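You operate a simulated robot arm through the tools that you are given. There is no shell and no other tool. Be economical: measure what you need, move in short steps, check, and stop when the job is done.

You run a simulated robot arm. Do the job below in one go: nothing can be reset, and whatever is moved stays where it is left.

JOB
Switch off and unplug the orange power box, spray the dust on its lid and wipe it off.
Fine: dial and bench strip off, then the orange plug into the orange dish, then spray; wipe with the green sponge and put it back; leave the other plugs in. What is to be rubbed or washed off counts as gone when no trace of it is left.

The check looks at the end state, three seconds after you hand in, the way a careful person would. Anything else that was tipped, shoved, dropped, spilled or broken makes it a failure. Lids that push on must go on centred and level and be pressed home; caps that screw on are set level and turned clockwise until they are tight.

ROBOT AND FRAMES
A 6-joint arm with a two-finger parallel gripper on a trunk, on a base that drives. Base frame: it is fixed to the floor where the robot stands at the start and does not move with it; the origin is under the middle of the robot, x ahead of it, y to its left, z up. Readings come in m, degrees, newtons and seconds.
Its first joint turns from -166.0 to 166.0 degrees. Places, roughly: black plug [0.5, -0.5, 0.9]; cap of the spray bottle [0.6, 0.2, 1.1]; dial of the power box [0.4, 0, 1]; inside of the orange dish [0.6, -0.8, 0.9]; lid of the power box [0.4, 0.2, 1]; orange socket [0.6, -0.5, 0.9]; switch of the bench strip [0.3, -0.5, 0.9]; test bench [0.6, -0.1, 0.5]; yellow plug [0.4, -0.5, 0.9]. Payload 3.91 kg.
Tool frame: the origin (TCP) lies between the finger pads and is the grasp point; the fingertips stand 0.03 m ahead of it; z points along the fingers, y is the line along which they close. Largest opening 0.11 m; finger width 0.02, thickness 0.01; the body of the gripper, 0.048 by 0.112 m, starts 0.055 m behind the TCP.
Orientation is that of the tool frame in the base frame, as a unit quaternion [w, x, y, z]. With the fingers straight down and closing along the base's y, the tool's x points along the base's -x, its y along +y and its z along -z.

CONTROLS
- The arm moves only by the tool step_arm. Its argument "series" is a list of rows, each a list of 7 numbers: the shift along the tool's x, y, z in m, then the turn, a rotation vector about the tool's x, y, z in degrees, then the opening in per cent of the stroke, from 0 (shut) to 100 (fully open). In form: [[dx, dy, dz, ax, ay, az, fingers], ...]. A call has 1 to 12 rows; each row is the pose to reach, as a shift and turn from the pose commanded when the call began, along the tool's axes at that moment. Rows are played at 5 a second. More than 0.05 m and 8.6 degrees between two rows, or a gripper value outside its range, and nothing of the call is played. Where a pose cannot be reached the arm comes as near as it can. A force on the tool above 40 N (or 10 N above the force at the start of the call, whichever is more), or a blocked arm, ends the call early, and 0.2 s more pass. The fingers move at their own pace (about 0.045 m/s each) and stop on an object; they squeeze with about 37 N. The grip force told is the motor's: it shows also when the fingers shut on nothing. Time passes only in rows, and 0.2 s behind the last, so rows that repeat a pose let the fingers close. It gives the time, the measured TCP pose, the force on the tool (base axes), the opening and the grip force at its end, in the units of the frame above (readings bear some noise), with the torque about the TCP (base axes, N m) and any sound that the robot's microphone picked up.
- Cameras (640 x 400 px; columns grow to the right, rows downward): "scene" is now at [0.011, 0.1172, 1.555]; the picture's right is [-0.46, -0.89, 0.00], its down [-0.65, 0.34, -0.68] and it looks along [0.60, -0.31, -0.74] (base axes); focal length 242 px, centre (320, 200). "wrist" rides on the gripper at [0.071, 0.022, -0.107] in the tool frame; the picture's right is [-0.29, 0.96, 0.00], its down [-0.76, -0.23, -0.61] and it looks along [-0.58, -0.18, 0.79] (tool axes); focal length 243 px, centre (320, 200). There is no depth. A picture from a camera that has moved, and an enlarged one, comes with that camera's place and axes in the base frame and with its lens.
- grab_frame(camera): a new picture of that camera. It takes no simulated time.
- slide_trunk(by): slides the trunk up (or, below 0, down) by that many m; the arm and the scene camera ride with it, the base frame stays. It gives what a move gives, with no picture.
- steer(legs): drives the robot by 1 to 6 legs, each [ahead, left, turn to the left] in m, m and degrees, along the robot's own axes; the way and the turn of a leg run together, so that a leg with both is an arc; at most 1.5 m and 180 degrees a leg. The arm and the cameras ride along, it lands a little off, and it stops where it bumps. It gives what a move gives.
- aim_head(pan, tilt): turns the head with the scene camera to pan (to the left, within 86 degrees either way) and tilt (down, from -29 to 69), counted from straight ahead of the robot. It gives what a move gives.
- close_up(camera, box): a new picture of the part [left, top, right, bottom] of that camera's present view, enlarged. It takes no simulated time.
- sign_off(): hands the job in; it is judged then, once.

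Go step by step. Nothing tells you exact positions but the pictures and the camera data: compare them with the known pose of the tool, close in by small moves and look again before you grip or let go. The budget is 120 turns and 82 pictures, counting those below and the enlarged ones. Unless the task says otherwise, let go and move clear before handing in, and close with one line.

The tools are called after "Call:" as name(argument=value, ...) on one line, values as JSON. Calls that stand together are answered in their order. step_arm: Moves the arm, as the interface text tells. Its arguments: {"type":"object","properties":{"series":{"type":"array"}},"required":["series"]} The other tools are called the same way: slide_trunk (by) slides the trunk up or down; steer (legs) drives the base; aim_head (pan, tilt) turns the head that bears the scene camera; grab_frame (camera) takes a picture; close_up (camera, box) takes an enlarged picture of a part of a camera's view; sign_off () hands the job in.

At the start:

```text
time: 0.0
position: [0.3935, 0.0536, 1.3361]
tcp_rot: [0.0, 0.0, 1.0, -0.001]
contact_force: [0.0, -0.6, -0.6]
ft_torque: [0.01, 0.02, -0.03]
opening: 0.1102
grip_force: 0.0
trunk travel left (down, up): [-0.525, 0.065]
robot x, y, heading: [0.0035, 0.0021, 0.2]
head pan, tilt: [-27.4, 47.4]
```

scene: 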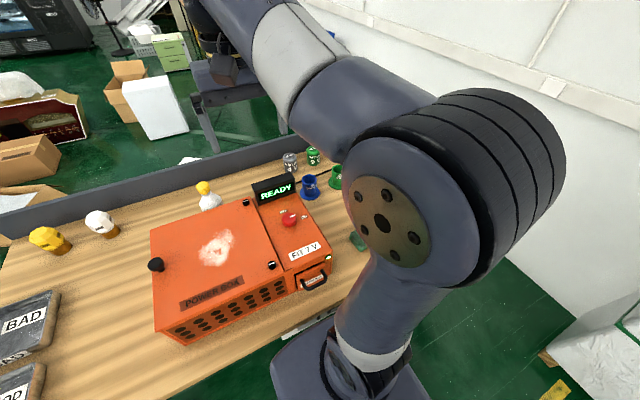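
wrist: 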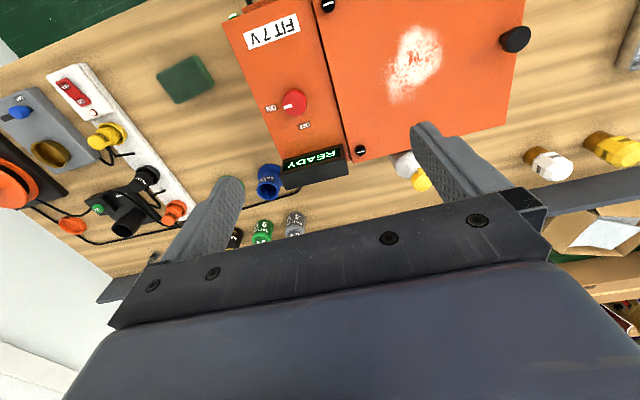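

The power box with a dusty lid lies in front of me, with the strip, plugs, sponge and dish to the right. I'll look closer at both regions first.

Call:
close_up(camera="wrist", box=[0, 40, 240, 270])

Call:
close_up(camera="wrist", box=[220, 0, 560, 210])

Call:
close_up(camera="scene", box=[140, 140, 380, 340])

```text
1.74 times, centred on (120, 155) of wrist
camera zoom: at [0.3222, 0.0758, 1.4437], right [0.29, 0.96, 0.0], down [0.76, -0.23, 0.61], along [0.58, -0.18, -0.79], focal length 422 px, centre (668, 278)
```

zoom: 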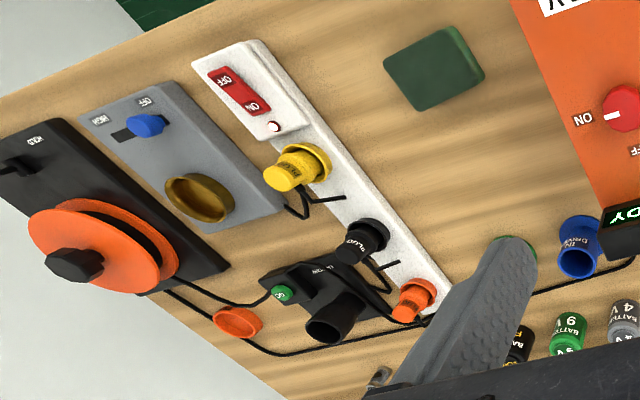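

```text
1.88 times, centred on (390, 105) of wrist
camera zoom: at [0.3222, 0.0758, 1.4437], right [0.29, 0.96, 0.0], down [0.76, -0.23, 0.61], along [0.58, -0.18, -0.79], focal length 457 px, centre (188, 379)
```

zoom: 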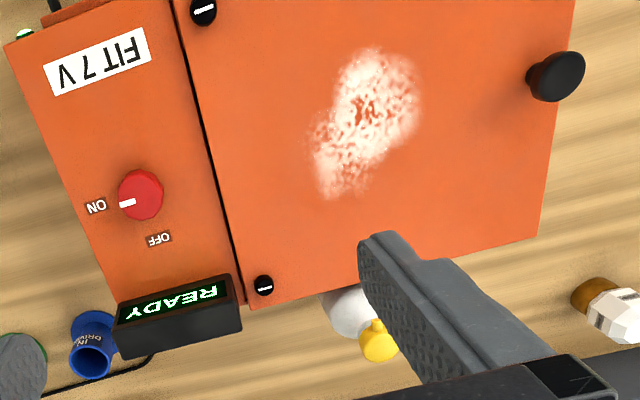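

```text
2.00 times, centred on (260, 240) of scene
camera zoom: at [0.011, 0.1172, 1.555], right [-0.46, -0.89, 0.0], down [-0.65, 0.34, -0.68], along [0.6, -0.31, -0.74], focal length 485 px, centre (440, 120)
```

zoom: 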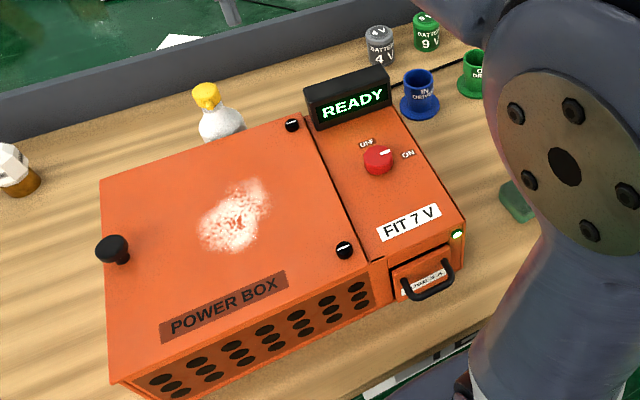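

The dial is at about [0.42, 0.0, 1.015] and reads ON towards -y, with OFF towards +x. I'll descend above it and look again.

Call:
step_arm(series=[[-0.007, -0.013, 0.045, 0, 0, 0, 100], [-0.014, -0.027, 0.09, 0, 0, 0, 80], [-0.02, -0.04, 0.135, 0, 0, 0, 65], [-0.027, -0.054, 0.18, 0, 0, 0, 60], [-0.027, -0.054, 0.21, 0, 0, 0, 60], [-0.027, -0.054, 0.21, 0, 0, 0, 60]])

Call:
grab_frame(camera="wrist")

Call:
grab_frame(camera="scene")

```text
time: 1.4
position: [0.422, -0.002, 1.1246]
tcp_rot: [0.0, 0.0, 1.0, 0.0]
contact_force: [-0.4, -0.9, 0.4]
ft_torque: [0.01, -0.01, 0.01]
opening: 0.0661
grip_force: 0.1
trunk travel left (down, up): [-0.525, 0.065]
robot x, y, heading: [-0.0001, 0.001, 0.2]
head pan, tilt: [-27.4, 47.4]
```

```text
76 pictures are left
camera wrist: at [0.3506, 0.0196, 1.231], right [0.29, 0.96, 0.0], down [0.76, -0.23, 0.61], along [0.58, -0.18, -0.79], focal length 243 px, centre (320, 200)
```

wrist: 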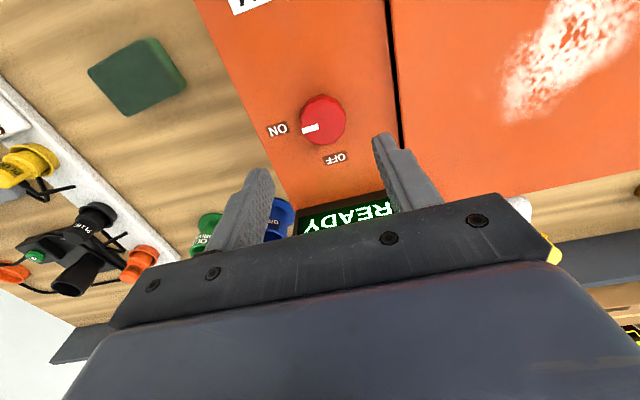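

```text
75 pictures are left
camera scene: at [0.011, 0.1173, 1.555], right [-0.46, -0.89, 0.0], down [-0.65, 0.34, -0.68], along [0.6, -0.31, -0.74], focal length 242 px, centre (320, 200)
```

scene: 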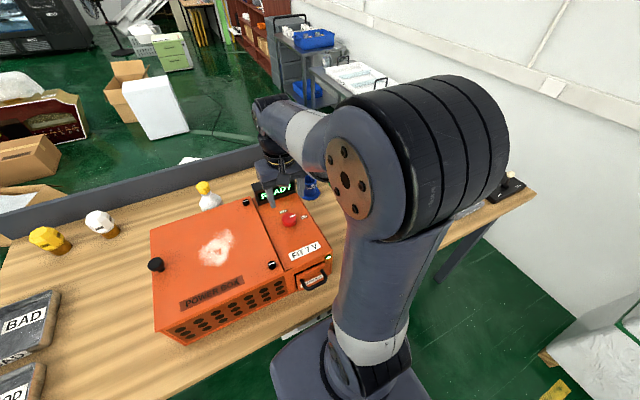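

The dial is straight under the tool. I'll lower the open fingers around it and close.

Call:
step_arm(series=[[0, 0.001, 0.04, 0, 0, 0, 60], [0, 0.001, 0.075, 0, 0, 0, 60], [0, 0.001, 0.09, 0, 0, 0, 60], [0, 0.001, 0.09, 0, 0, 0, 60]])

Call:
close_up(camera="wrist", box=[180, 60, 500, 260])

```text
time: 2.4
position: [0.4199, 0.0023, 1.0359]
tcp_rot: [0.0, 0.001, 1.0, 0.0]
contact_force: [0.4, -0.5, 0.7]
ft_torque: [0.0, -0.03, 0.01]
opening: 0.066
grip_force: 0.2
trunk travel left (down, up): [-0.525, 0.065]
robot x, y, heading: [-0.0002, 0.0015, 0.2]
head pan, tilt: [-27.4, 47.4]
```

```text
2.00 times, centred on (340, 160) of wrist
camera zoom: at [0.3489, 0.0231, 1.1427], right [0.29, 0.96, 0.0], down [0.76, -0.23, 0.61], along [0.58, -0.18, -0.79], focal length 485 px, centre (280, 280)
```

zoom: 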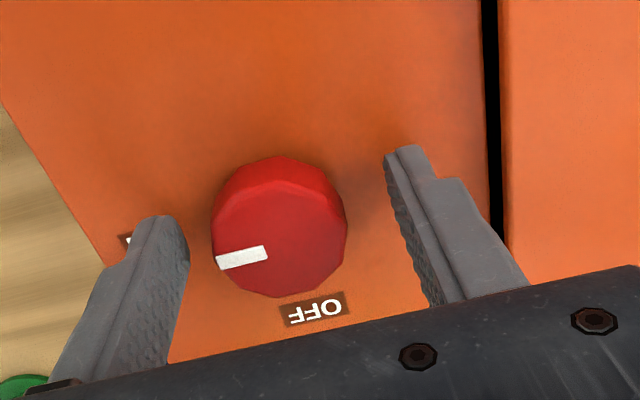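

The fingers straddle the dial; I'll close on it.

Call:
step_arm(series=[[-0.003, -0.002, 0.003, 0, 0, 0, 50], [-0.003, -0.002, 0.003, 0, 0, 0, 20], [-0.003, -0.002, 0.003, 0, 0, 0, 10], [-0.003, -0.002, 0.003, 0, 0, 0, 10]])

```text
time: 3.4
position: [0.4231, -0.0011, 1.0344]
tcp_rot: [0.0, 0.0, 1.0, 0.001]
contact_force: [0.0, 2.8, -3.6]
ft_torque: [0.17, -0.14, -0.02]
opening: 0.0415
grip_force: 45.2
trunk travel left (down, up): [-0.525, 0.065]
robot x, y, heading: [-0.002, -0.0037, -0.0]
head pan, tilt: [-27.4, 47.4]
```

Gripped at 0.0415 m. I'll turn it counter-clockwise, seen from above, by 90°.

Call:
step_arm(series=[[0, 0, 0, 0, 0, -8, 10], [0, 0, 0, 0, 0, -16, 10], [0, 0, 0, 0, 0, -24, 10], [0, 0, 0, 0, 0, -32, 10], [0, 0, 0, 0, 0, -40, 10], [0, 0, 0, 0, 0, -48, 10], [0, 0, 0, 0, 0, -56, 10], [0, 0, 0, 0, 0, -64, 10], [0, 0, 0, 0, 0, -72, 10], [0, 0, 0, 0, 0, -80, 10], [0, 0, 0, 0, 0, -88, 10], [0, 0, 0, 0, 0, -92, 10]])

Call:
close_up(camera="scene", box=[220, 140, 380, 300])

```text
time: 6.0
position: [0.4247, -0.0019, 1.0337]
tcp_rot: [-0.001, 0.719, -0.695, 0.0]
contact_force: [5.4, -2.5, -9.9]
ft_torque: [0.15, -0.17, -0.82]
opening: 0.0415
grip_force: 44.9
trunk travel left (down, up): [-0.525, 0.065]
robot x, y, heading: [-0.0015, -0.0005, -0.0]
head pan, tilt: [-27.4, 47.4]
```

```text
2.50 times, centred on (300, 220) of scene
camera zoom: at [0.0121, 0.1169, 1.5549], right [-0.46, -0.89, 0.0], down [-0.65, 0.34, -0.68], along [0.6, -0.31, -0.74], focal length 606 px, centre (370, 150)
```

zoom: 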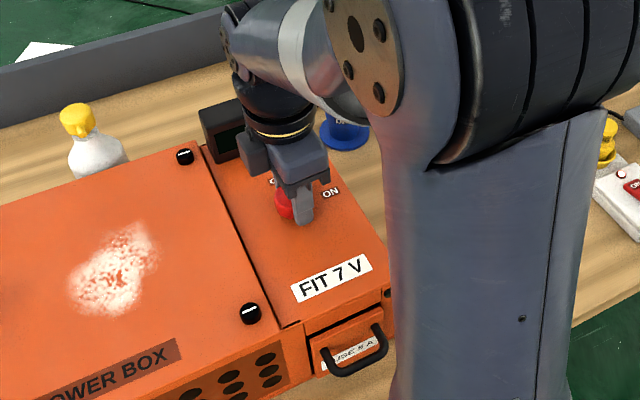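

The display went dark. I'll release and rise, turning back on the way.

Call:
step_arm(series=[[0, 0, 0, 0, 0, 0, 60], [0, 0, 0, 0, 0, 0, 60], [0, 0, -0.045, 0, 0, 0, 60], [0, 0, -0.09, 0, 0, 8, 60], [0, 0, -0.12, 0, 0, 16, 60], [0, 0, -0.12, 0, 0, 24, 60], [0, 0, -0.12, 0, 0, 32, 60], [0, 0, -0.12, 0, 0, 40, 60], [0, 0, -0.12, 0, 0, 48, 60], [0, 0, -0.12, 0, 0, 56, 60], [0, 0, -0.12, 0, 0, 64, 60], [0, 0, -0.12, 0, 0, 72, 60]])

Call:
grab_frame(camera="wrist")

```text
time: 8.6
position: [0.4238, -0.001, 1.1537]
tcp_rot: [0.0, -0.173, 0.985, -0.001]
contact_force: [0.1, 0.4, -0.5]
ft_torque: [0.02, -0.02, 0.03]
opening: 0.066
grip_force: 0.1
trunk travel left (down, up): [-0.525, 0.065]
robot x, y, heading: [-0.0, 0.0009, 0.1]
head pan, tilt: [-27.4, 47.4]
```

```text
72 pictures are left
camera wrist: at [0.3491, -0.0048, 1.2605], right [-0.05, 1.0, 0.0], down [0.79, 0.04, 0.61], along [0.61, 0.03, -0.79], focal length 243 px, centre (320, 200)
```

wrist: 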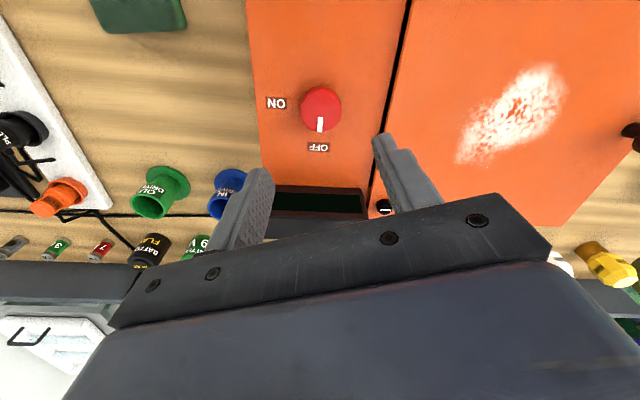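

The dial points at OFF. Next I'll raise the tool and drive right to the strip.

Call:
step_arm(series=[[0, 0, -0.045, 0, 0, 7, 60], [0, 0, -0.09, 0, 0, 14, 60], [0, 0, -0.13, 0, 0, 20, 60]])

Call:
steer(legs=[[0, -0.5, 0]])

Call:
aim_head(pan=0, tilt=50)

Call:
grab_frame(camera="scene")

Call:
grab_frame(camera="wrist")

```text
time: 9.4
position: [0.4251, -0.0001, 1.2847]
tcp_rot: [0.0, 0.0, 1.0, 0.0]
contact_force: [-0.4, -0.1, -0.1]
ft_torque: [-0.01, 0.01, 0.0]
opening: 0.0658
grip_force: 0.1
trunk travel left (down, up): [-0.525, 0.065]
robot x, y, heading: [0.0007, -0.0009, -0.1]
head pan, tilt: [-27.4, 47.4]
```

```text
time: 12.3
position: [0.4255, -0.5025, 1.2836]
tcp_rot: [0.0, 0.0, 1.0, 0.0]
contact_force: [-0.5, -0.6, 0.4]
ft_torque: [0.02, -0.02, 0.01]
opening: 0.0661
grip_force: 0.1
trunk travel left (down, up): [-0.525, 0.065]
robot x, y, heading: [0.0027, -0.5016, -0.3]
head pan, tilt: [-27.4, 47.4]
```

```text
time: 13.3
position: [0.4247, -0.5024, 1.2838]
tcp_rot: [0.001, 0.0, 1.0, 0.0]
contact_force: [-0.2, -0.7, -0.1]
ft_torque: [-0.02, 0.01, 0.0]
opening: 0.066
grip_force: 0.1
trunk travel left (down, up): [-0.525, 0.065]
robot x, y, heading: [-0.0013, -0.5034, -0.0]
head pan, tilt: [0.0, 50.0]
```

```text
71 pictures are left
camera scene: at [0.0175, -0.3485, 1.5514], right [0.0, -1.0, 0.0], down [-0.77, 0.0, -0.64], along [0.64, 0.0, -0.77], focal length 242 px, centre (320, 200)
```

scene: 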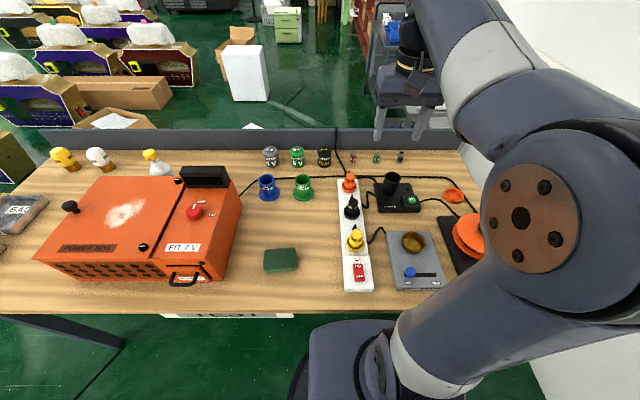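

```text
70 pictures are left
camera wrist: at [0.3541, -0.4811, 1.391], right [0.29, 0.96, 0.0], down [0.76, -0.23, 0.61], along [0.58, -0.18, -0.79], focal length 243 px, centre (320, 200)
```

wrist: 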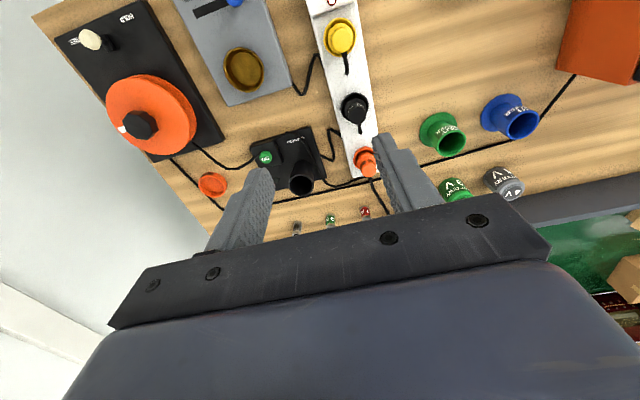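

I have a clear view of the strip with the switch, yellow, black and orange plugs. I'll zoom in to measure.

Call:
close_up(camera="scene", box=[300, 150, 480, 300])

Call:
close_up(camera="wrist", box=[180, 0, 400, 220])

```text
2.67 times, centred on (390, 225) of scene
camera zoom: at [0.0175, -0.3485, 1.5514], right [0.0, -1.0, 0.0], down [-0.77, 0.0, -0.64], along [0.64, 0.0, -0.77], focal length 646 px, centre (133, 133)
```

zoom: 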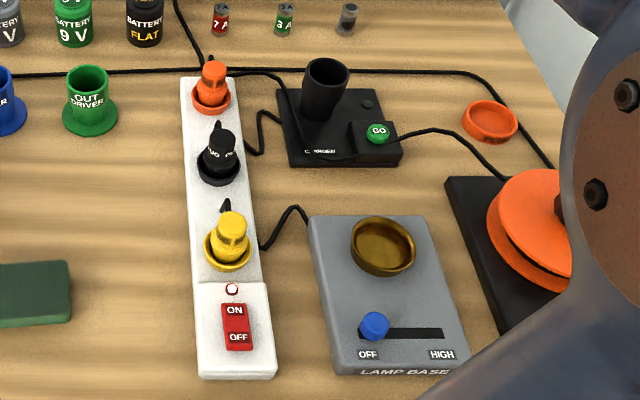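

```text
1.82 times, centred on (290, 110) of wrist
camera zoom: at [0.3541, -0.4811, 1.391], right [0.29, 0.96, 0.0], down [0.76, -0.23, 0.61], along [0.58, -0.18, -0.79], focal length 441 px, centre (374, 364)
```

zoom: 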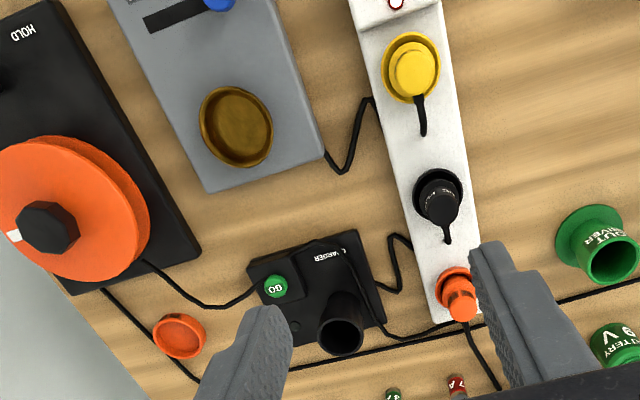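

Switch OFF end is at about [0.272, -0.455, 0.915] and the orange plug top at about [0.637, -0.456, 0.94]. I'll go above the switch with shut fingers.

Call:
step_arm(series=[[0.03, 0.009, 0.03, 0, 0, 0, 30], [0.06, 0.018, 0.06, 0, 0, 0, 10], [0.09, 0.027, 0.09, 0, 0, 0, 0], [0.12, 0.036, 0.12, 0, 0, 0, 0], [0.145, 0.045, 0.155, 0, 0, 0, 0], [0.153, 0.047, 0.2, 0, 0, 0, 0], [0.153, 0.047, 0.245, 0, 0, 0, 0], [0.153, 0.047, 0.28, 0, 0, 0, 0], [0.153, 0.047, 0.28, 0, 0, 0, 0]])

Call:
grab_frame(camera="wrist")

Call:
close_up(camera="scene", box=[300, 200, 420, 310])

```text
time: 15.3
position: [0.2717, -0.4533, 1.0034]
tcp_rot: [0.0, 0.0, 1.0, 0.0]
contact_force: [-0.7, -0.1, 1.1]
ft_torque: [0.01, 0.01, 0.0]
opening: 0.0
grip_force: 37.1
trunk travel left (down, up): [-0.525, 0.065]
robot x, y, heading: [-0.0022, -0.5009, 0.1]
head pan, tilt: [0.0, 50.0]
```

```text
67 pictures are left
camera wrist: at [0.2016, -0.4322, 1.111], right [0.29, 0.96, 0.0], down [0.76, -0.23, 0.61], along [0.58, -0.18, -0.79], focal length 243 px, centre (320, 200)
```

wrist: 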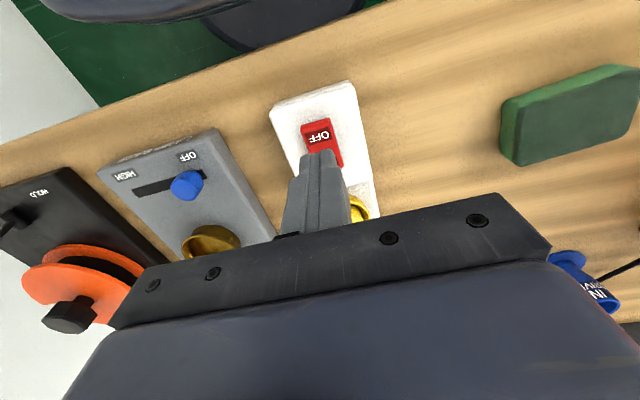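

```text
3.64 times, centred on (360, 255) of scene
camera zoom: at [0.0176, -0.3484, 1.5514], right [0.0, -1.0, 0.0], down [-0.77, 0.0, -0.64], along [0.64, 0.0, -0.77], focal length 881 px, centre (174, 0)
```

zoom: 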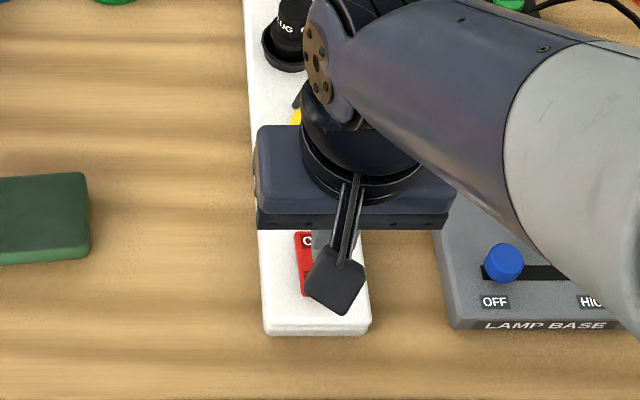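

OFF label is at about [0.279, -0.456]; I'm aligned. I'll press down gently.

Call:
step_arm(series=[[0, -0.002, 0.03, 0, 0, 0, 0], [0, -0.002, 0.045, 0, 0, 0, 0], [0, -0.002, 0.052, 0, 0, 0, 0], [0, -0.002, 0.056, 0, 0, 0, 0], [0, -0.002, 0.06, 0, 0, 0, 0], [0, -0.002, 0.064, 0, 0, 0, 0], [0, -0.002, 0.067, 0, 0, 0, 0]])

Call:
close_up(camera="wrist", box=[220, 60, 420, 220])

```text
time: 16.9
position: [0.2731, -0.4579, 0.9366]
tcp_rot: [-0.001, 0.001, 1.0, 0.001]
contact_force: [0.7, -0.1, 0.9]
ft_torque: [0.0, 0.0, -0.01]
opening: 0.0
grip_force: 37.1
trunk travel left (down, up): [-0.525, 0.065]
robot x, y, heading: [0.0008, -0.5014, 0.2]
head pan, tilt: [0.0, 50.0]
```

```text
2.50 times, centred on (320, 140) of wrist
camera zoom: at [0.2014, -0.4361, 1.0437], right [0.29, 0.96, 0.0], down [0.76, -0.23, 0.61], along [0.58, -0.18, -0.79], focal length 606 px, centre (320, 350)
```

zoom: 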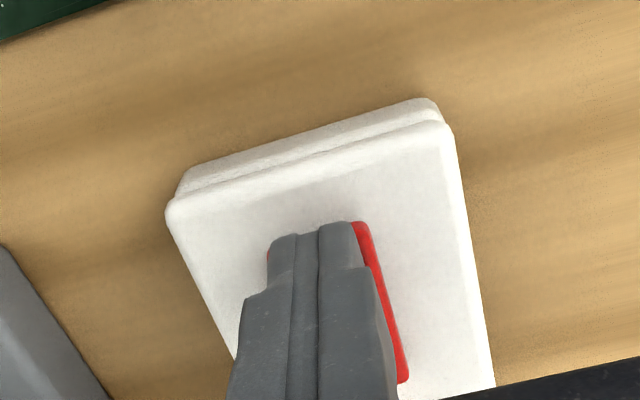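

No contact yet; the tips are centred on the rocker. I'll keep lowering in small steps.

Call:
step_arm(series=[[0.001, 0.002, 0.003, 0, 0, 0, 0], [0.001, 0.002, 0.006, 0, 0, 0, 0], [0.001, 0.002, 0.009, 0, 0, 0, 0], [0.001, 0.002, 0.012, 0, 0, 0, 0], [0.001, 0.002, 0.015, 0, 0, 0, 0]])

```text
time: 17.6
position: [0.2715, -0.4553, 0.932]
tcp_rot: [0.004, 0.0, 1.0, 0.001]
contact_force: [-9.0, -0.1, 35.1]
ft_torque: [-0.04, -0.14, -0.01]
opening: 0.0
grip_force: 36.3
trunk travel left (down, up): [-0.525, 0.065]
robot x, y, heading: [0.0001, -0.5016, -0.1]
head pan, tilt: [0.0, 50.0]
stopped in row 3: the force on the tool passed its limit (the readings are from after the stop); the commanded pose is now the measured one
```

The switch was pressed hard; I'll lift and check it.

Call:
step_arm(series=[[0, 0, -0.04, 0, 0, 0, 0], [0, 0, -0.08, 0, 0, 0, 0], [-0.04, 0, -0.11, 0, 0, 0, 20], [-0.08, 0, -0.13, 0, 0, 0, 30], [-0.12, 0, -0.15, 0, 0, 0, 40], [-0.16, 0, -0.17, 0, 0, 0, 50]])

Call:
close_up(camera="scene", box=[310, 150, 430, 310])

Call:
grab_frame(camera="wrist")

```text
time: 19.0
position: [0.4331, -0.4549, 1.103]
tcp_rot: [0.002, 0.0, 1.0, 0.001]
contact_force: [-0.1, -0.3, -0.3]
ft_torque: [0.01, -0.05, -0.01]
opening: 0.0552
grip_force: 0.0
trunk travel left (down, up): [-0.525, 0.065]
robot x, y, heading: [-0.0001, -0.4992, 0.3]
head pan, tilt: [0.0, 50.0]
```

```text
2.50 times, centred on (370, 230) of scene
camera zoom: at [0.0177, -0.3484, 1.5514], right [0.0, -1.0, 0.0], down [-0.77, 0.0, -0.64], along [0.64, 0.0, -0.77], focal length 606 px, centre (195, 125)
```

zoom: 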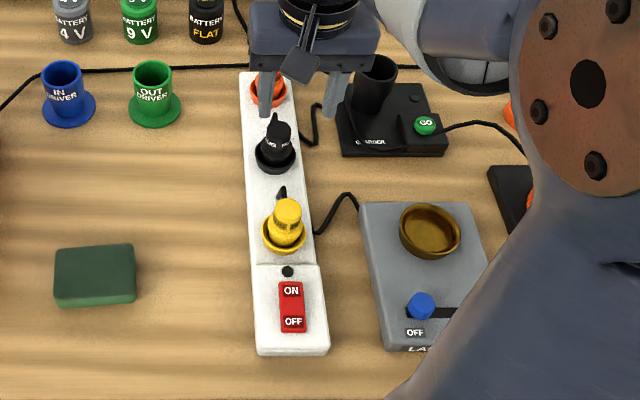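

```text
63 pictures are left
camera wrist: at [0.3617, -0.4333, 1.2096], right [0.29, 0.96, 0.0], down [0.76, -0.23, 0.61], along [0.58, -0.18, -0.79], focal length 243 px, centre (320, 200)
```

wrist: 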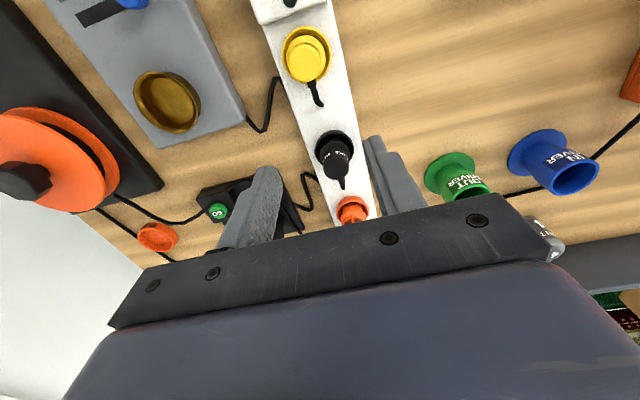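

The strip's lamp is dark, so it is off. Next I'll go above the orange plug.

Call:
step_arm(series=[[-0.045, 0, 0, 0, 0, 0, 50], [-0.09, 0, 0, 0, 0, 0, 50], [-0.135, 0, 0, 0, 0, 0, 50], [-0.18, 0, 0, 0, 0, 0, 50], [-0.204, 0, 0.02, 0, 0, 0, 50], [-0.204, 0, 0.06, 0, 0, 0, 50], [-0.204, 0, 0.06, 0, 0, 0, 50]])

Call:
grab_frame(camera="wrist")

Call:
close_up(camera="scene", box=[300, 130, 480, 250])

```text
time: 20.6
position: [0.6373, -0.4549, 1.0422]
tcp_rot: [0.002, 0.0, 1.0, 0.0]
contact_force: [1.0, -0.4, -1.4]
ft_torque: [-0.01, -0.01, 0.01]
opening: 0.0546
grip_force: 0.1
trunk travel left (down, up): [-0.525, 0.065]
robot x, y, heading: [0.0013, -0.5017, -0.0]
head pan, tilt: [0.0, 50.0]
```

```text
62 pictures are left
camera wrist: at [0.5651, -0.4342, 1.1485], right [0.29, 0.96, 0.0], down [0.76, -0.23, 0.61], along [0.59, -0.18, -0.79], focal length 243 px, centre (320, 200)
```

wrist: 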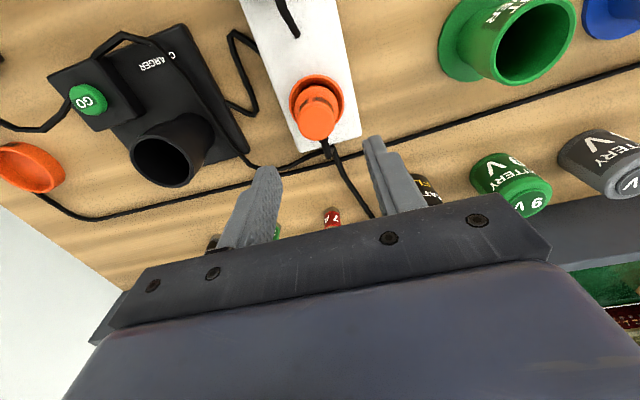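

```text
3.33 times, centred on (390, 190) of scene
camera zoom: at [0.0177, -0.3484, 1.5514], right [0.0, -1.0, 0.0], down [-0.77, 0.0, -0.64], along [0.64, 0.0, -0.77], focal length 808 px, centre (87, 233)
```

zoom: 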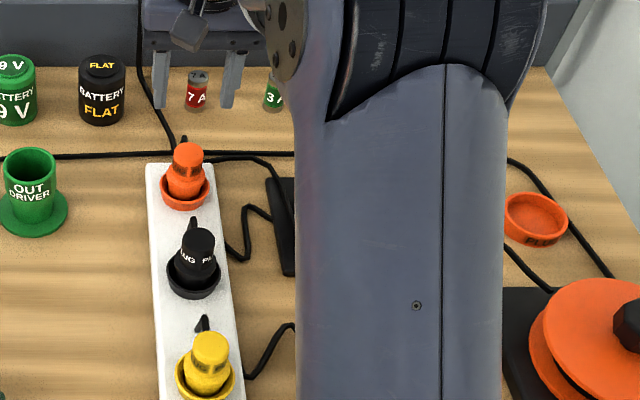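

Plug top is at about [0.636, -0.456, 0.942], within the fingers' line. I'll lower so the tips straddle it.

Call:
step_arm(series=[[0.001, -0.001, 0.04, 0, 0, 0, 50], [0.001, -0.001, 0.075, 0, 0, 0, 50], [0.001, -0.001, 0.09, 0, 0, 0, 50], [0.001, -0.001, 0.09, 0, 0, 0, 50]])

Call:
close_up(camera="wrist", box=[200, 80, 480, 260])

Call:
close_up(camera="scene", box=[310, 150, 400, 210])

```text
time: 21.6
position: [0.6368, -0.4572, 0.9506]
tcp_rot: [0.003, 0.0, 1.0, -0.001]
contact_force: [0.0, -0.5, 0.8]
ft_torque: [0.01, -0.03, 0.0]
opening: 0.0551
grip_force: 0.0
trunk travel left (down, up): [-0.525, 0.065]
robot x, y, heading: [0.0012, -0.4992, -0.3]
head pan, tilt: [0.0, 50.0]
```

```text
2.22 times, centred on (340, 170) of wrist
camera zoom: at [0.5651, -0.4355, 1.0573], right [0.29, 0.96, 0.0], down [0.76, -0.23, 0.61], along [0.59, -0.18, -0.79], focal length 539 px, centre (276, 267)
```

zoom: 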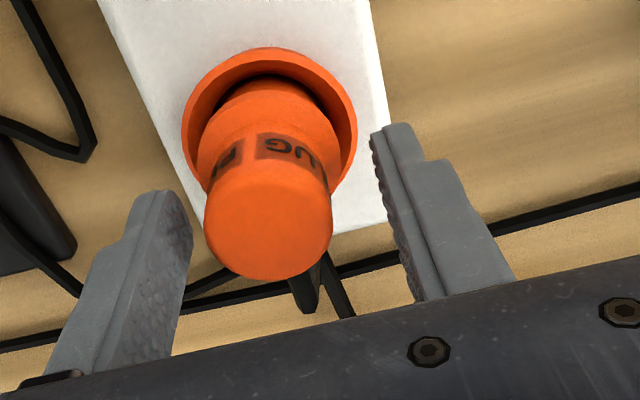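

```text
6.67 times, centred on (355, 180) of scene
camera zoom: at [0.0176, -0.3484, 1.5514], right [0.0, -1.0, 0.0], down [-0.77, 0.0, -0.64], along [0.64, 0.0, -0.77], focal length 1616 px, centre (87, 333)
```

zoom: 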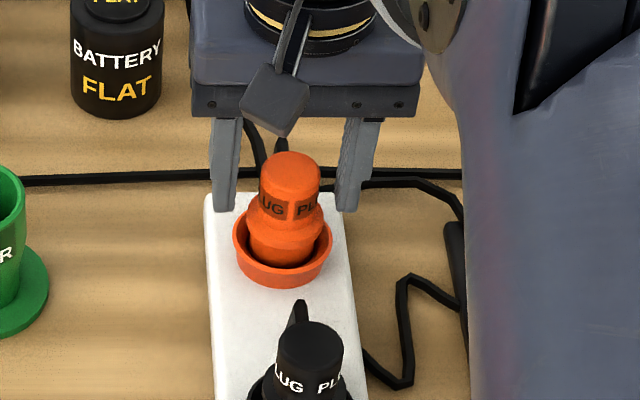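

The tips flank the plug's grip section above the ring. I'll close.

Call:
step_arm(series=[[0, -0.001, 0, 0, 0, 0, 30], [0, -0.001, 0, 0, 0, 0, 10], [0, -0.001, 0, 0, 0, 0, 10], [0, -0.001, 0, 0, 0, 0, 10], [0, -0.001, 0, 0, 0, 0, 10]])

Call:
close_up(camera="wrist", box=[200, 80, 480, 260])

```text
time: 22.8
position: [0.6374, -0.4571, 0.951]
tcp_rot: [0.002, 0.0, 1.0, 0.0]
contact_force: [0.6, -0.7, 0.0]
ft_torque: [-0.05, 0.0, -0.03]
opening: 0.0306
grip_force: 36.7
trunk travel left (down, up): [-0.525, 0.065]
robot x, y, heading: [0.0009, -0.4999, -0.0]
head pan, tilt: [0.0, 50.0]
heard: snap
```

```text
2.22 times, centred on (340, 170) of wrist
camera zoom: at [0.565, -0.4363, 1.0578], right [0.29, 0.96, 0.0], down [0.76, -0.23, 0.61], along [0.59, -0.18, -0.79], focal length 539 px, centre (276, 267)
```

zoom: 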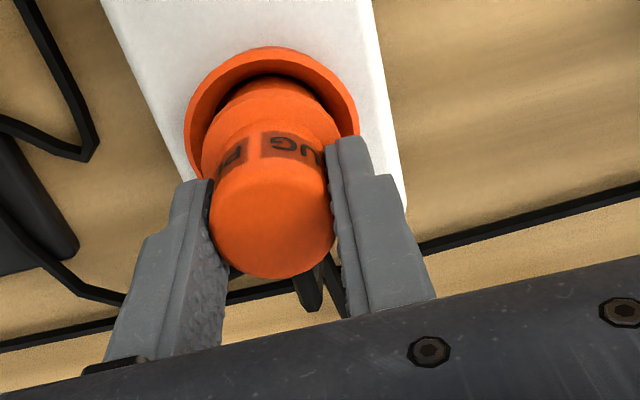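

The plug is gripped, with a snap heard. I'll pull straight up.

Call:
step_arm(series=[[0, 0, -0.01, 0, 0, 0, 10], [0, 0, -0.02, 0, 0, 0, 10], [0, 0, -0.03, 0, 0, 0, 10], [0, 0, -0.05, 0, 0, 0, 10], [0, 0, -0.08, 0, 0, 0, 10], [0, 0, -0.11, 0, 0, 0, 10]])

Call:
grab_frame(camera="wrist")

Call:
grab_frame(camera="scene")

```text
time: 24.2
position: [0.6356, -0.4576, 1.0635]
tcp_rot: [0.002, 0.0, 1.0, 0.001]
contact_force: [0.0, -0.8, 0.0]
ft_torque: [-0.02, 0.01, 0.02]
opening: 0.0305
grip_force: 36.7
trunk travel left (down, up): [-0.525, 0.065]
robot x, y, heading: [-0.0005, -0.5, -0.1]
head pan, tilt: [0.0, 50.0]
```

```text
57 pictures are left
camera wrist: at [0.5627, -0.4367, 1.1683], right [0.29, 0.96, 0.0], down [0.76, -0.23, 0.61], along [0.58, -0.18, -0.79], focal length 243 px, centre (320, 200)
```

wrist: 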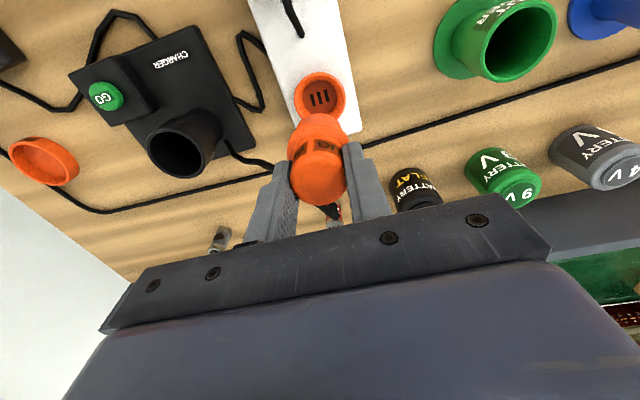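

```text
56 pictures are left
camera scene: at [0.0175, -0.3484, 1.5514], right [0.0, -1.0, 0.0], down [-0.77, 0.0, -0.64], along [0.64, 0.0, -0.77], focal length 242 px, centre (320, 200)
```

scene: 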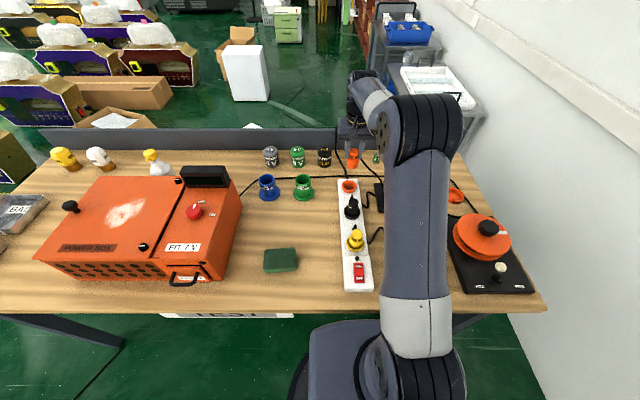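

The plug is out. The dish is at about [0.595, -0.828]; I'll carry the plug over it, high above the charger tube.

Call:
step_arm(series=[[0.004, -0.03, -0.03, 0, 0, 0, 10], [0.009, -0.07, -0.04, 0, 0, 0, 10], [0.014, -0.11, -0.04, 0, 0, 0, 10], [0.019, -0.155, -0.04, 0, 0, 0, 10], [0.024, -0.2, -0.04, 0, 0, 0, 10], [0.03, -0.245, -0.04, 0, 0, 0, 10], [0.034, -0.29, -0.04, 0, 0, 0, 10], [0.038, -0.33, -0.03, 0, 0, 0, 10], [0.04, -0.36, 0, 0, 0, 0, 10], [0.04, -0.37, 0.02, 0, 0, 0, 10], [0.04, -0.37, 0.02, 0, 0, 0, 10]])

Call:
grab_frame(camera="wrist")

Call:
close_up(camera="scene", box=[400, 120, 560, 230])

```text
time: 26.6
position: [0.5956, -0.8284, 1.0416]
tcp_rot: [0.002, -0.001, 1.0, -0.001]
contact_force: [0.0, 0.7, 0.0]
ft_torque: [0.02, 0.0, 0.0]
opening: 0.0304
grip_force: 36.8
trunk travel left (down, up): [-0.525, 0.065]
robot x, y, heading: [0.0, -0.5028, -0.1]
head pan, tilt: [0.0, 50.0]
```

```text
55 pictures are left
camera wrist: at [0.5234, -0.8066, 1.1472], right [0.29, 0.96, 0.0], down [0.76, -0.23, 0.61], along [0.59, -0.18, -0.79], focal length 243 px, centre (320, 200)
```

wrist: 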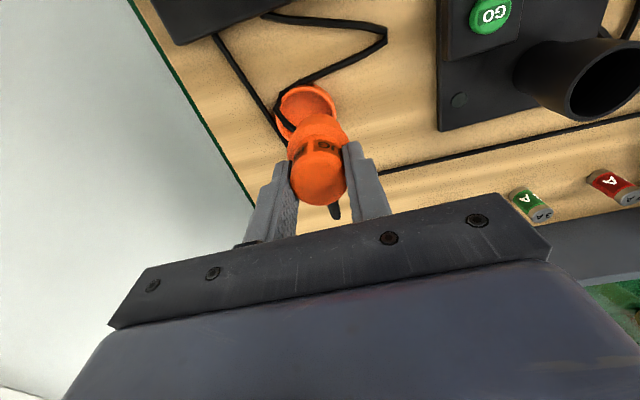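

```text
3.64 times, centred on (480, 175) of scene
camera zoom: at [0.0177, -0.3486, 1.5515], right [0.0, -1.0, 0.0], down [-0.77, 0.0, -0.64], along [0.64, 0.0, -0.77], focal length 881 px, centre (-262, 291)
```

zoom: 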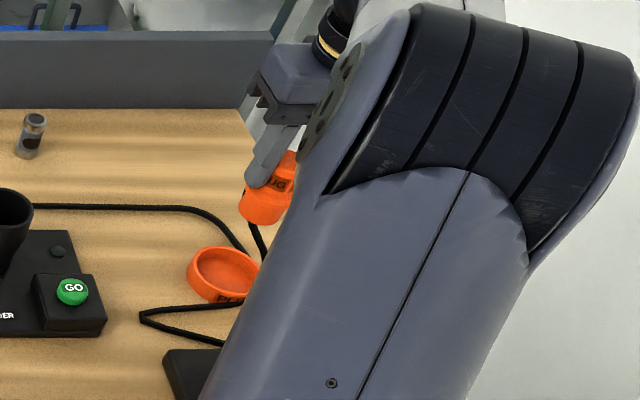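

Let me inspect the cord near the dish.

Call:
close_up(camera="wrist", box=[180, 0, 420, 240])

```text
1.67 times, centred on (300, 120) of wrist
camera zoom: at [0.5234, -0.8066, 1.1472], right [0.29, 0.96, 0.0], down [0.76, -0.23, 0.61], along [0.59, -0.18, -0.79], focal length 404 px, centre (353, 333)
```

zoom: 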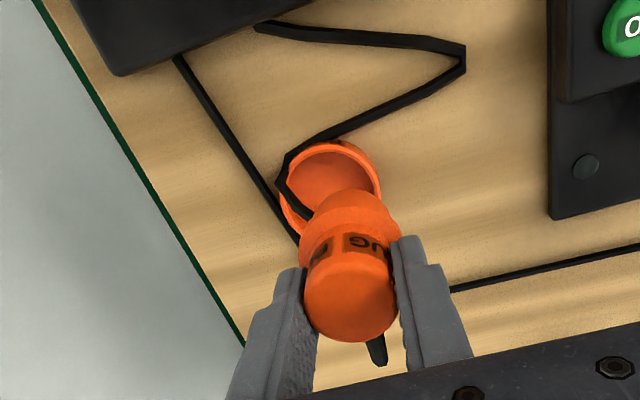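

The cord just follows the plug. I'll shift to the dish centre at about [0.60, -0.842] and lower.

Call:
step_arm(series=[[-0.004, -0.013, 0.03, 0, 0, 0, 10], [-0.004, -0.013, 0.06, 0, 0, 0, 10], [-0.004, -0.013, 0.085, 0, 0, 0, 10], [-0.004, -0.013, 0.085, 0, 0, 0, 10]])

Call:
close_up(camera="wrist", box=[180, 0, 420, 240])

Call:
close_up(camera="scene", box=[420, 160, 500, 220])

```text
time: 27.6
position: [0.5997, -0.8413, 0.9558]
tcp_rot: [0.002, -0.001, 1.0, 0.0]
contact_force: [1.3, 0.6, -0.9]
ft_torque: [0.02, -0.01, -0.01]
opening: 0.0302
grip_force: 37.2
trunk travel left (down, up): [-0.525, 0.065]
robot x, y, heading: [-0.0039, -0.5061, -0.2]
head pan, tilt: [0.0, 50.0]
```

```text
1.67 times, centred on (300, 120) of wrist
camera zoom: at [0.5284, -0.8203, 1.0629], right [0.29, 0.96, 0.0], down [0.76, -0.23, 0.61], along [0.59, -0.18, -0.79], focal length 404 px, centre (353, 333)
```

zoom: 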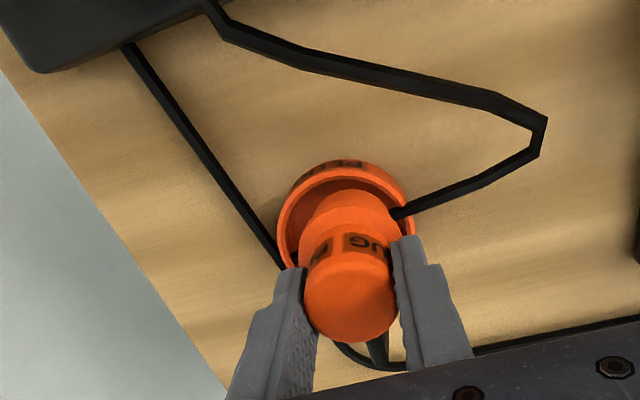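

```text
6.67 times, centred on (460, 190) of scene
camera zoom: at [0.0177, -0.3486, 1.5515], right [0.0, -1.0, 0.0], down [-0.77, 0.0, -0.64], along [0.64, 0.0, -0.77], focal length 1616 px, centre (-613, 267)
```

zoom: 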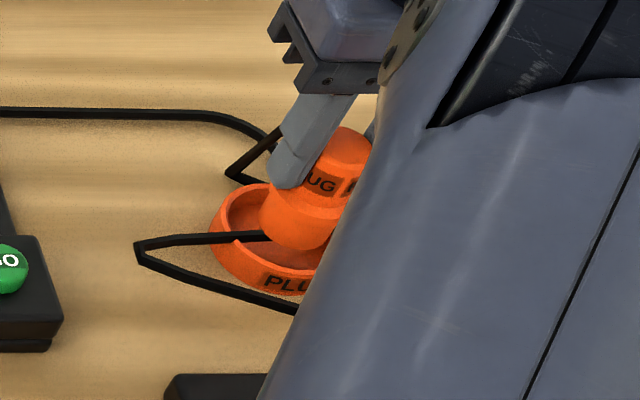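

Laterally centred; it needs about 7 mm forward. I'll shift, lower gently, and release.

Call:
step_arm(series=[[-0.007, 0.001, 0.0, 0, 0, 0, 10], [-0.007, 0.001, 0.008, 0, 0, 0, 10], [-0.007, 0.001, 0.014, 0, 0, 0, 10], [-0.007, 0.001, 0.019, 0, 0, 0, 10], [-0.007, 0.001, 0.023, 0, 0, 0, 10], [-0.007, 0.001, 0.023, 0, 0, 0, 10]])

Call:
close_up(camera="wrist", box=[180, 0, 420, 240])

Call:
close_up(camera="scene", box=[420, 160, 500, 220])

```text
time: 29.0
position: [0.6072, -0.8399, 0.9327]
tcp_rot: [0.003, -0.001, 1.0, 0.0]
contact_force: [0.4, 0.5, -0.5]
ft_torque: [0.01, 0.04, -0.02]
opening: 0.0302
grip_force: 36.7
trunk travel left (down, up): [-0.525, 0.065]
robot x, y, heading: [0.0009, -0.4991, -0.0]
head pan, tilt: [0.0, 50.0]
```

```text
1.67 times, centred on (300, 120) of wrist
camera zoom: at [0.5353, -0.818, 1.0401], right [0.29, 0.96, 0.0], down [0.76, -0.23, 0.61], along [0.59, -0.18, -0.79], focal length 404 px, centre (353, 333)
```

zoom: 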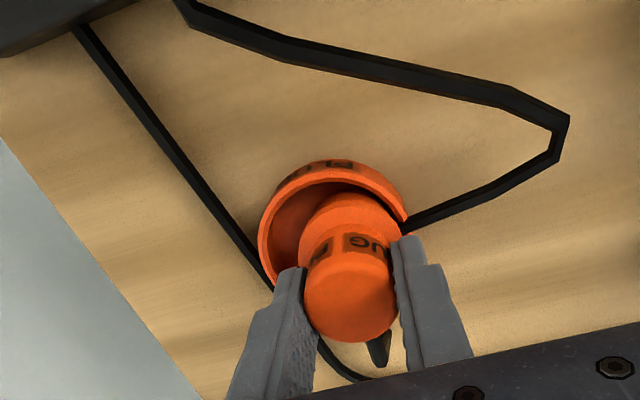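

```text
6.67 times, centred on (460, 190) of scene
camera zoom: at [0.0177, -0.3486, 1.5514], right [0.0, -1.0, 0.0], down [-0.77, 0.0, -0.64], along [0.64, 0.0, -0.77], focal length 1616 px, centre (-613, 267)
```

zoom: 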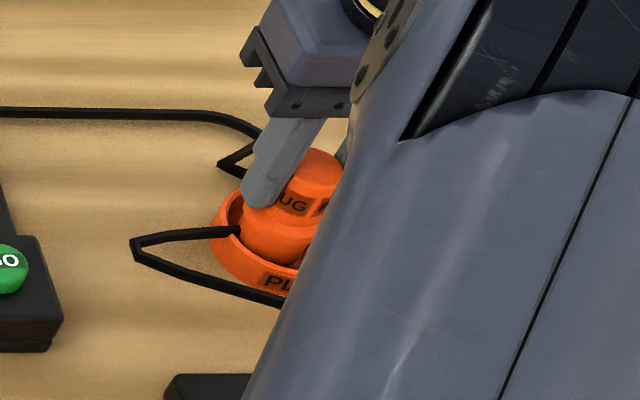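

I need about 6 mm more to -y; then lower to contact.

Call:
step_arm(series=[[0.001, -0.006, 0.0, 0, 0, 0, 10], [0.001, -0.006, 0.004, 0, 0, 0, 10], [0.001, -0.006, 0.007, 0, 0, 0, 10], [0.001, -0.006, 0.01, 0, 0, 0, 10], [0.001, -0.006, 0.012, 0, 0, 0, 10]])

Call:
close_up(camera="wrist", box=[180, 0, 420, 240])

```text
time: 30.4
position: [0.6079, -0.8457, 0.9286]
tcp_rot: [0.008, -0.001, 1.0, -0.004]
contact_force: [-1.2, 0.5, 14.6]
ft_torque: [0.11, 0.28, 0.06]
opening: 0.0305
grip_force: 37.1
trunk travel left (down, up): [-0.525, 0.065]
robot x, y, heading: [-0.0004, -0.4989, -0.0]
head pan, tilt: [0.0, 50.0]
stopped in row 5: the force on the tool passed its limit (the readings are from after the stop); the commanded pose is now the measured one
```

```text
1.67 times, centred on (300, 120) of wrist
camera zoom: at [0.5344, -0.824, 1.0345], right [0.29, 0.96, 0.0], down [0.75, -0.23, 0.62], along [0.59, -0.18, -0.78], focal length 404 px, centre (353, 333)
```

zoom: 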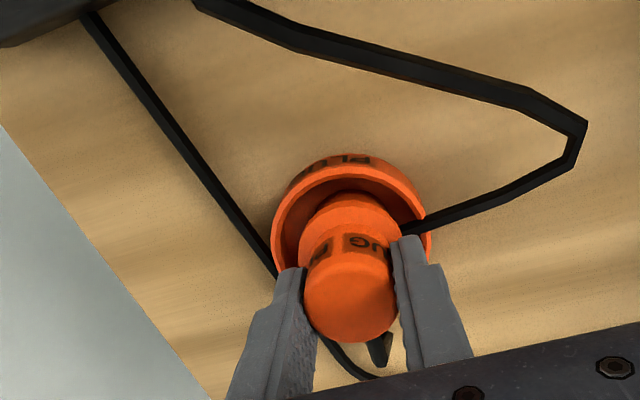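

The plug rests on the dish floor, centred. I'll release and rise.

Call:
step_arm(series=[[0, 0, 0, 0, 0, 0, 20], [0, 0, 0, 0, 0, 0, 45], [0, 0, 0, 0, 0, 0, 45], [0, 0, -0.04, 0, 0, 0, 45], [0, 0, -0.085, 0, 0, 0, 45], [0, 0, -0.13, 0, 0, 0, 45], [0, 0.04, -0.16, 0, 0, 0, 45]])

Call:
grab_frame(camera="wrist")

```text
time: 32.0
position: [0.6058, -0.8044, 1.0876]
tcp_rot: [0.007, 0.0, 1.0, -0.002]
contact_force: [0.2, 0.1, 0.6]
ft_torque: [0.02, -0.01, 0.01]
opening: 0.0494
grip_force: 0.0
trunk travel left (down, up): [-0.525, 0.065]
robot x, y, heading: [-0.0005, -0.5008, 0.0]
head pan, tilt: [0.0, 50.0]
```

```text
47 pictures are left
camera wrist: at [0.5326, -0.7825, 1.1936], right [0.29, 0.96, 0.0], down [0.75, -0.23, 0.62], along [0.59, -0.18, -0.79], focal length 243 px, centre (320, 200)
```

wrist: 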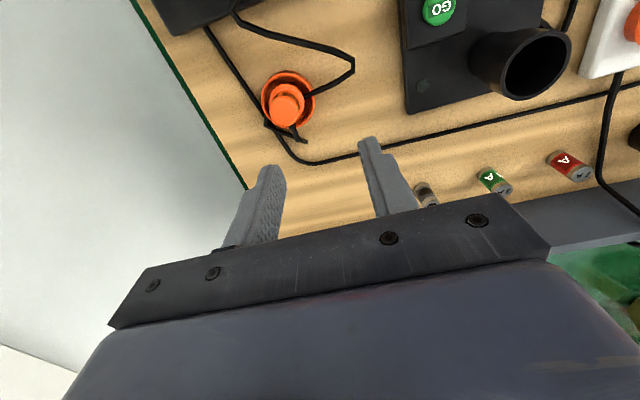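

The plug stands in the dish. Next: retract, drive back left, and study the spray bottle near [0.616, 0.188, 1.05].

Call:
step_arm(series=[[0.02, 0.02, -0.04, 0, 0.8, 0, 45], [0.04, 0.05, -0.08, 0, 0.8, 0, 45], [0.06, 0.09, -0.1, 0, 0.8, 0, 45], [0.08, 0.13, -0.12, 0, 0.8, 0, 45], [0.1, 0.17, -0.14, 0, 0.8, 0, 45], [0.12, 0.21, -0.16, 0, 0.8, 0, 45], [0.14, 0.25, -0.18, 0, 0.8, 0, 45], [0.16, 0.29, -0.2, 0, 0.8, 0, 45]])

Call:
steer(legs=[[0, 0.6, 0]])

Call:
grab_frame(camera="scene")

Call:
grab_frame(camera="wrist")

```text
refused: row 2 steps farther than a row can; nothing moved
```

```text
time: 35.4
position: [0.606, -0.2002, 1.0879]
tcp_rot: [0.007, 0.002, 1.0, -0.002]
contact_force: [0.1, -0.8, 0.3]
ft_torque: [0.01, 0.01, -0.02]
opening: 0.0495
grip_force: 0.0
trunk travel left (down, up): [-0.525, 0.065]
robot x, y, heading: [0.0047, 0.1017, -0.4]
head pan, tilt: [0.0, 50.0]
```

```text
46 pictures are left
camera scene: at [0.0199, 0.2573, 1.5514], right [-0.01, -1.0, 0.0], down [-0.77, 0.0, -0.64], along [0.64, 0.0, -0.77], focal length 242 px, centre (320, 200)
```

scene: 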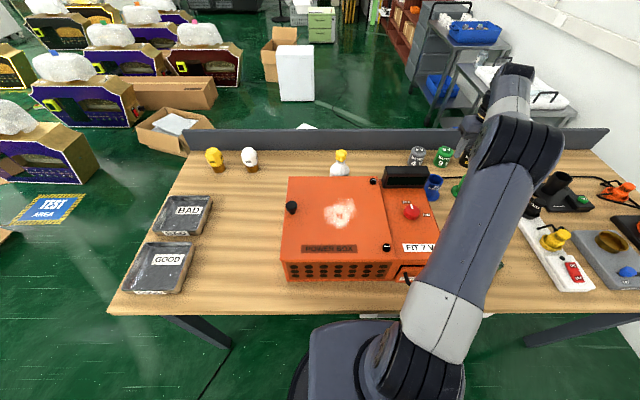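

```text
45 pictures are left
camera wrist: at [0.5333, -0.1791, 1.1933], right [0.3, 0.96, 0.0], down [0.75, -0.23, 0.62], along [0.59, -0.18, -0.79], focal length 243 px, centre (320, 200)
```

wrist: 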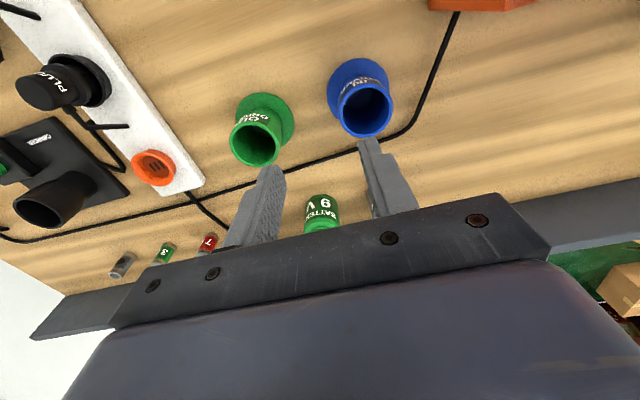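

The arm row was refused, but the drive passed clear above everything. Now I'll raise the arm toward the bottle side and zoom in.

Call:
step_arm(series=[[0.02, 0.02, -0.035, 0, 0.8, 0, 45], [0.04, 0.04, -0.07, 0, 0.8, 0, 45], [0.06, 0.06, -0.105, 0, 0.8, 0, 45], [0.08, 0.09, -0.13, 0, 0.8, 0, 50], [0.1, 0.13, -0.15, 0, 0.8, 0, 60], [0.12, 0.17, -0.16, 0, 0.8, 0, 60], [0.14, 0.21, -0.16, 0, 0.8, 0, 60], [0.14, 0.255, -0.16, 0, 0.8, 0, 60], [0.14, 0.3, -0.16, 0, 0.8, 0, 60], [0.14, 0.345, -0.16, 0, 0.8, 0, 60]])

Call:
close_up(camera="scene", box=[280, 135, 420, 235])

Call:
grab_frame(camera="wrist")

```text
time: 37.6
position: [0.4672, 0.1468, 1.2446]
tcp_rot: [0.0, 0.003, 1.0, -0.002]
contact_force: [0.1, 0.1, -0.6]
ft_torque: [-0.03, 0.0, 0.02]
opening: 0.0662
grip_force: 0.1
trunk travel left (down, up): [-0.525, 0.065]
robot x, y, heading: [0.002, 0.102, -0.5]
head pan, tilt: [0.0, 50.0]
```

```text
4.00 times, centred on (350, 185) of scene
camera zoom: at [0.0199, 0.2575, 1.5514], right [-0.01, -1.0, 0.0], down [-0.77, 0.0, -0.64], along [0.64, 0.0, -0.77], focal length 970 px, centre (200, 260)
```

zoom: 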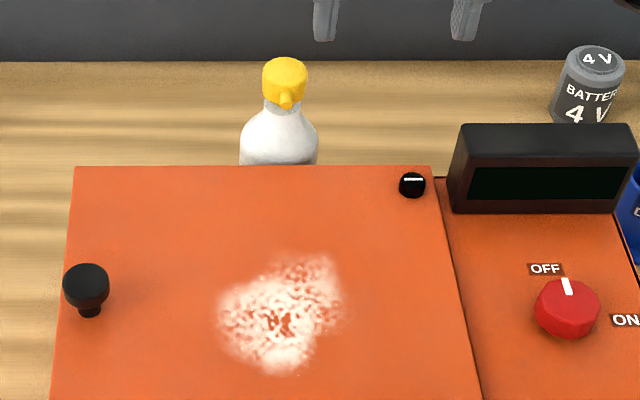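

```text
43 pictures are left
camera wrist: at [0.3958, 0.1687, 1.3507], right [0.3, 0.96, -0.01], down [0.76, -0.23, 0.61], along [0.58, -0.18, -0.79], focal length 243 px, centre (320, 200)
```

wrist: 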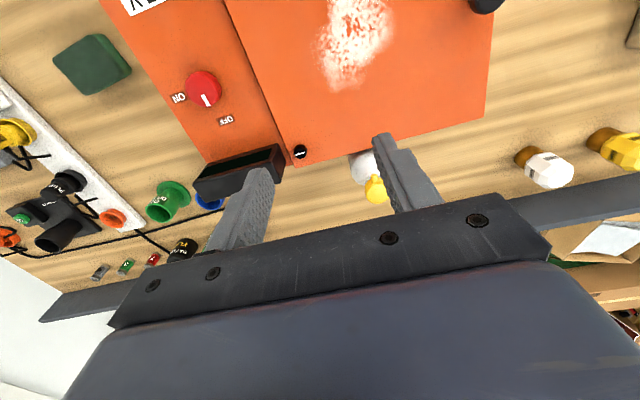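

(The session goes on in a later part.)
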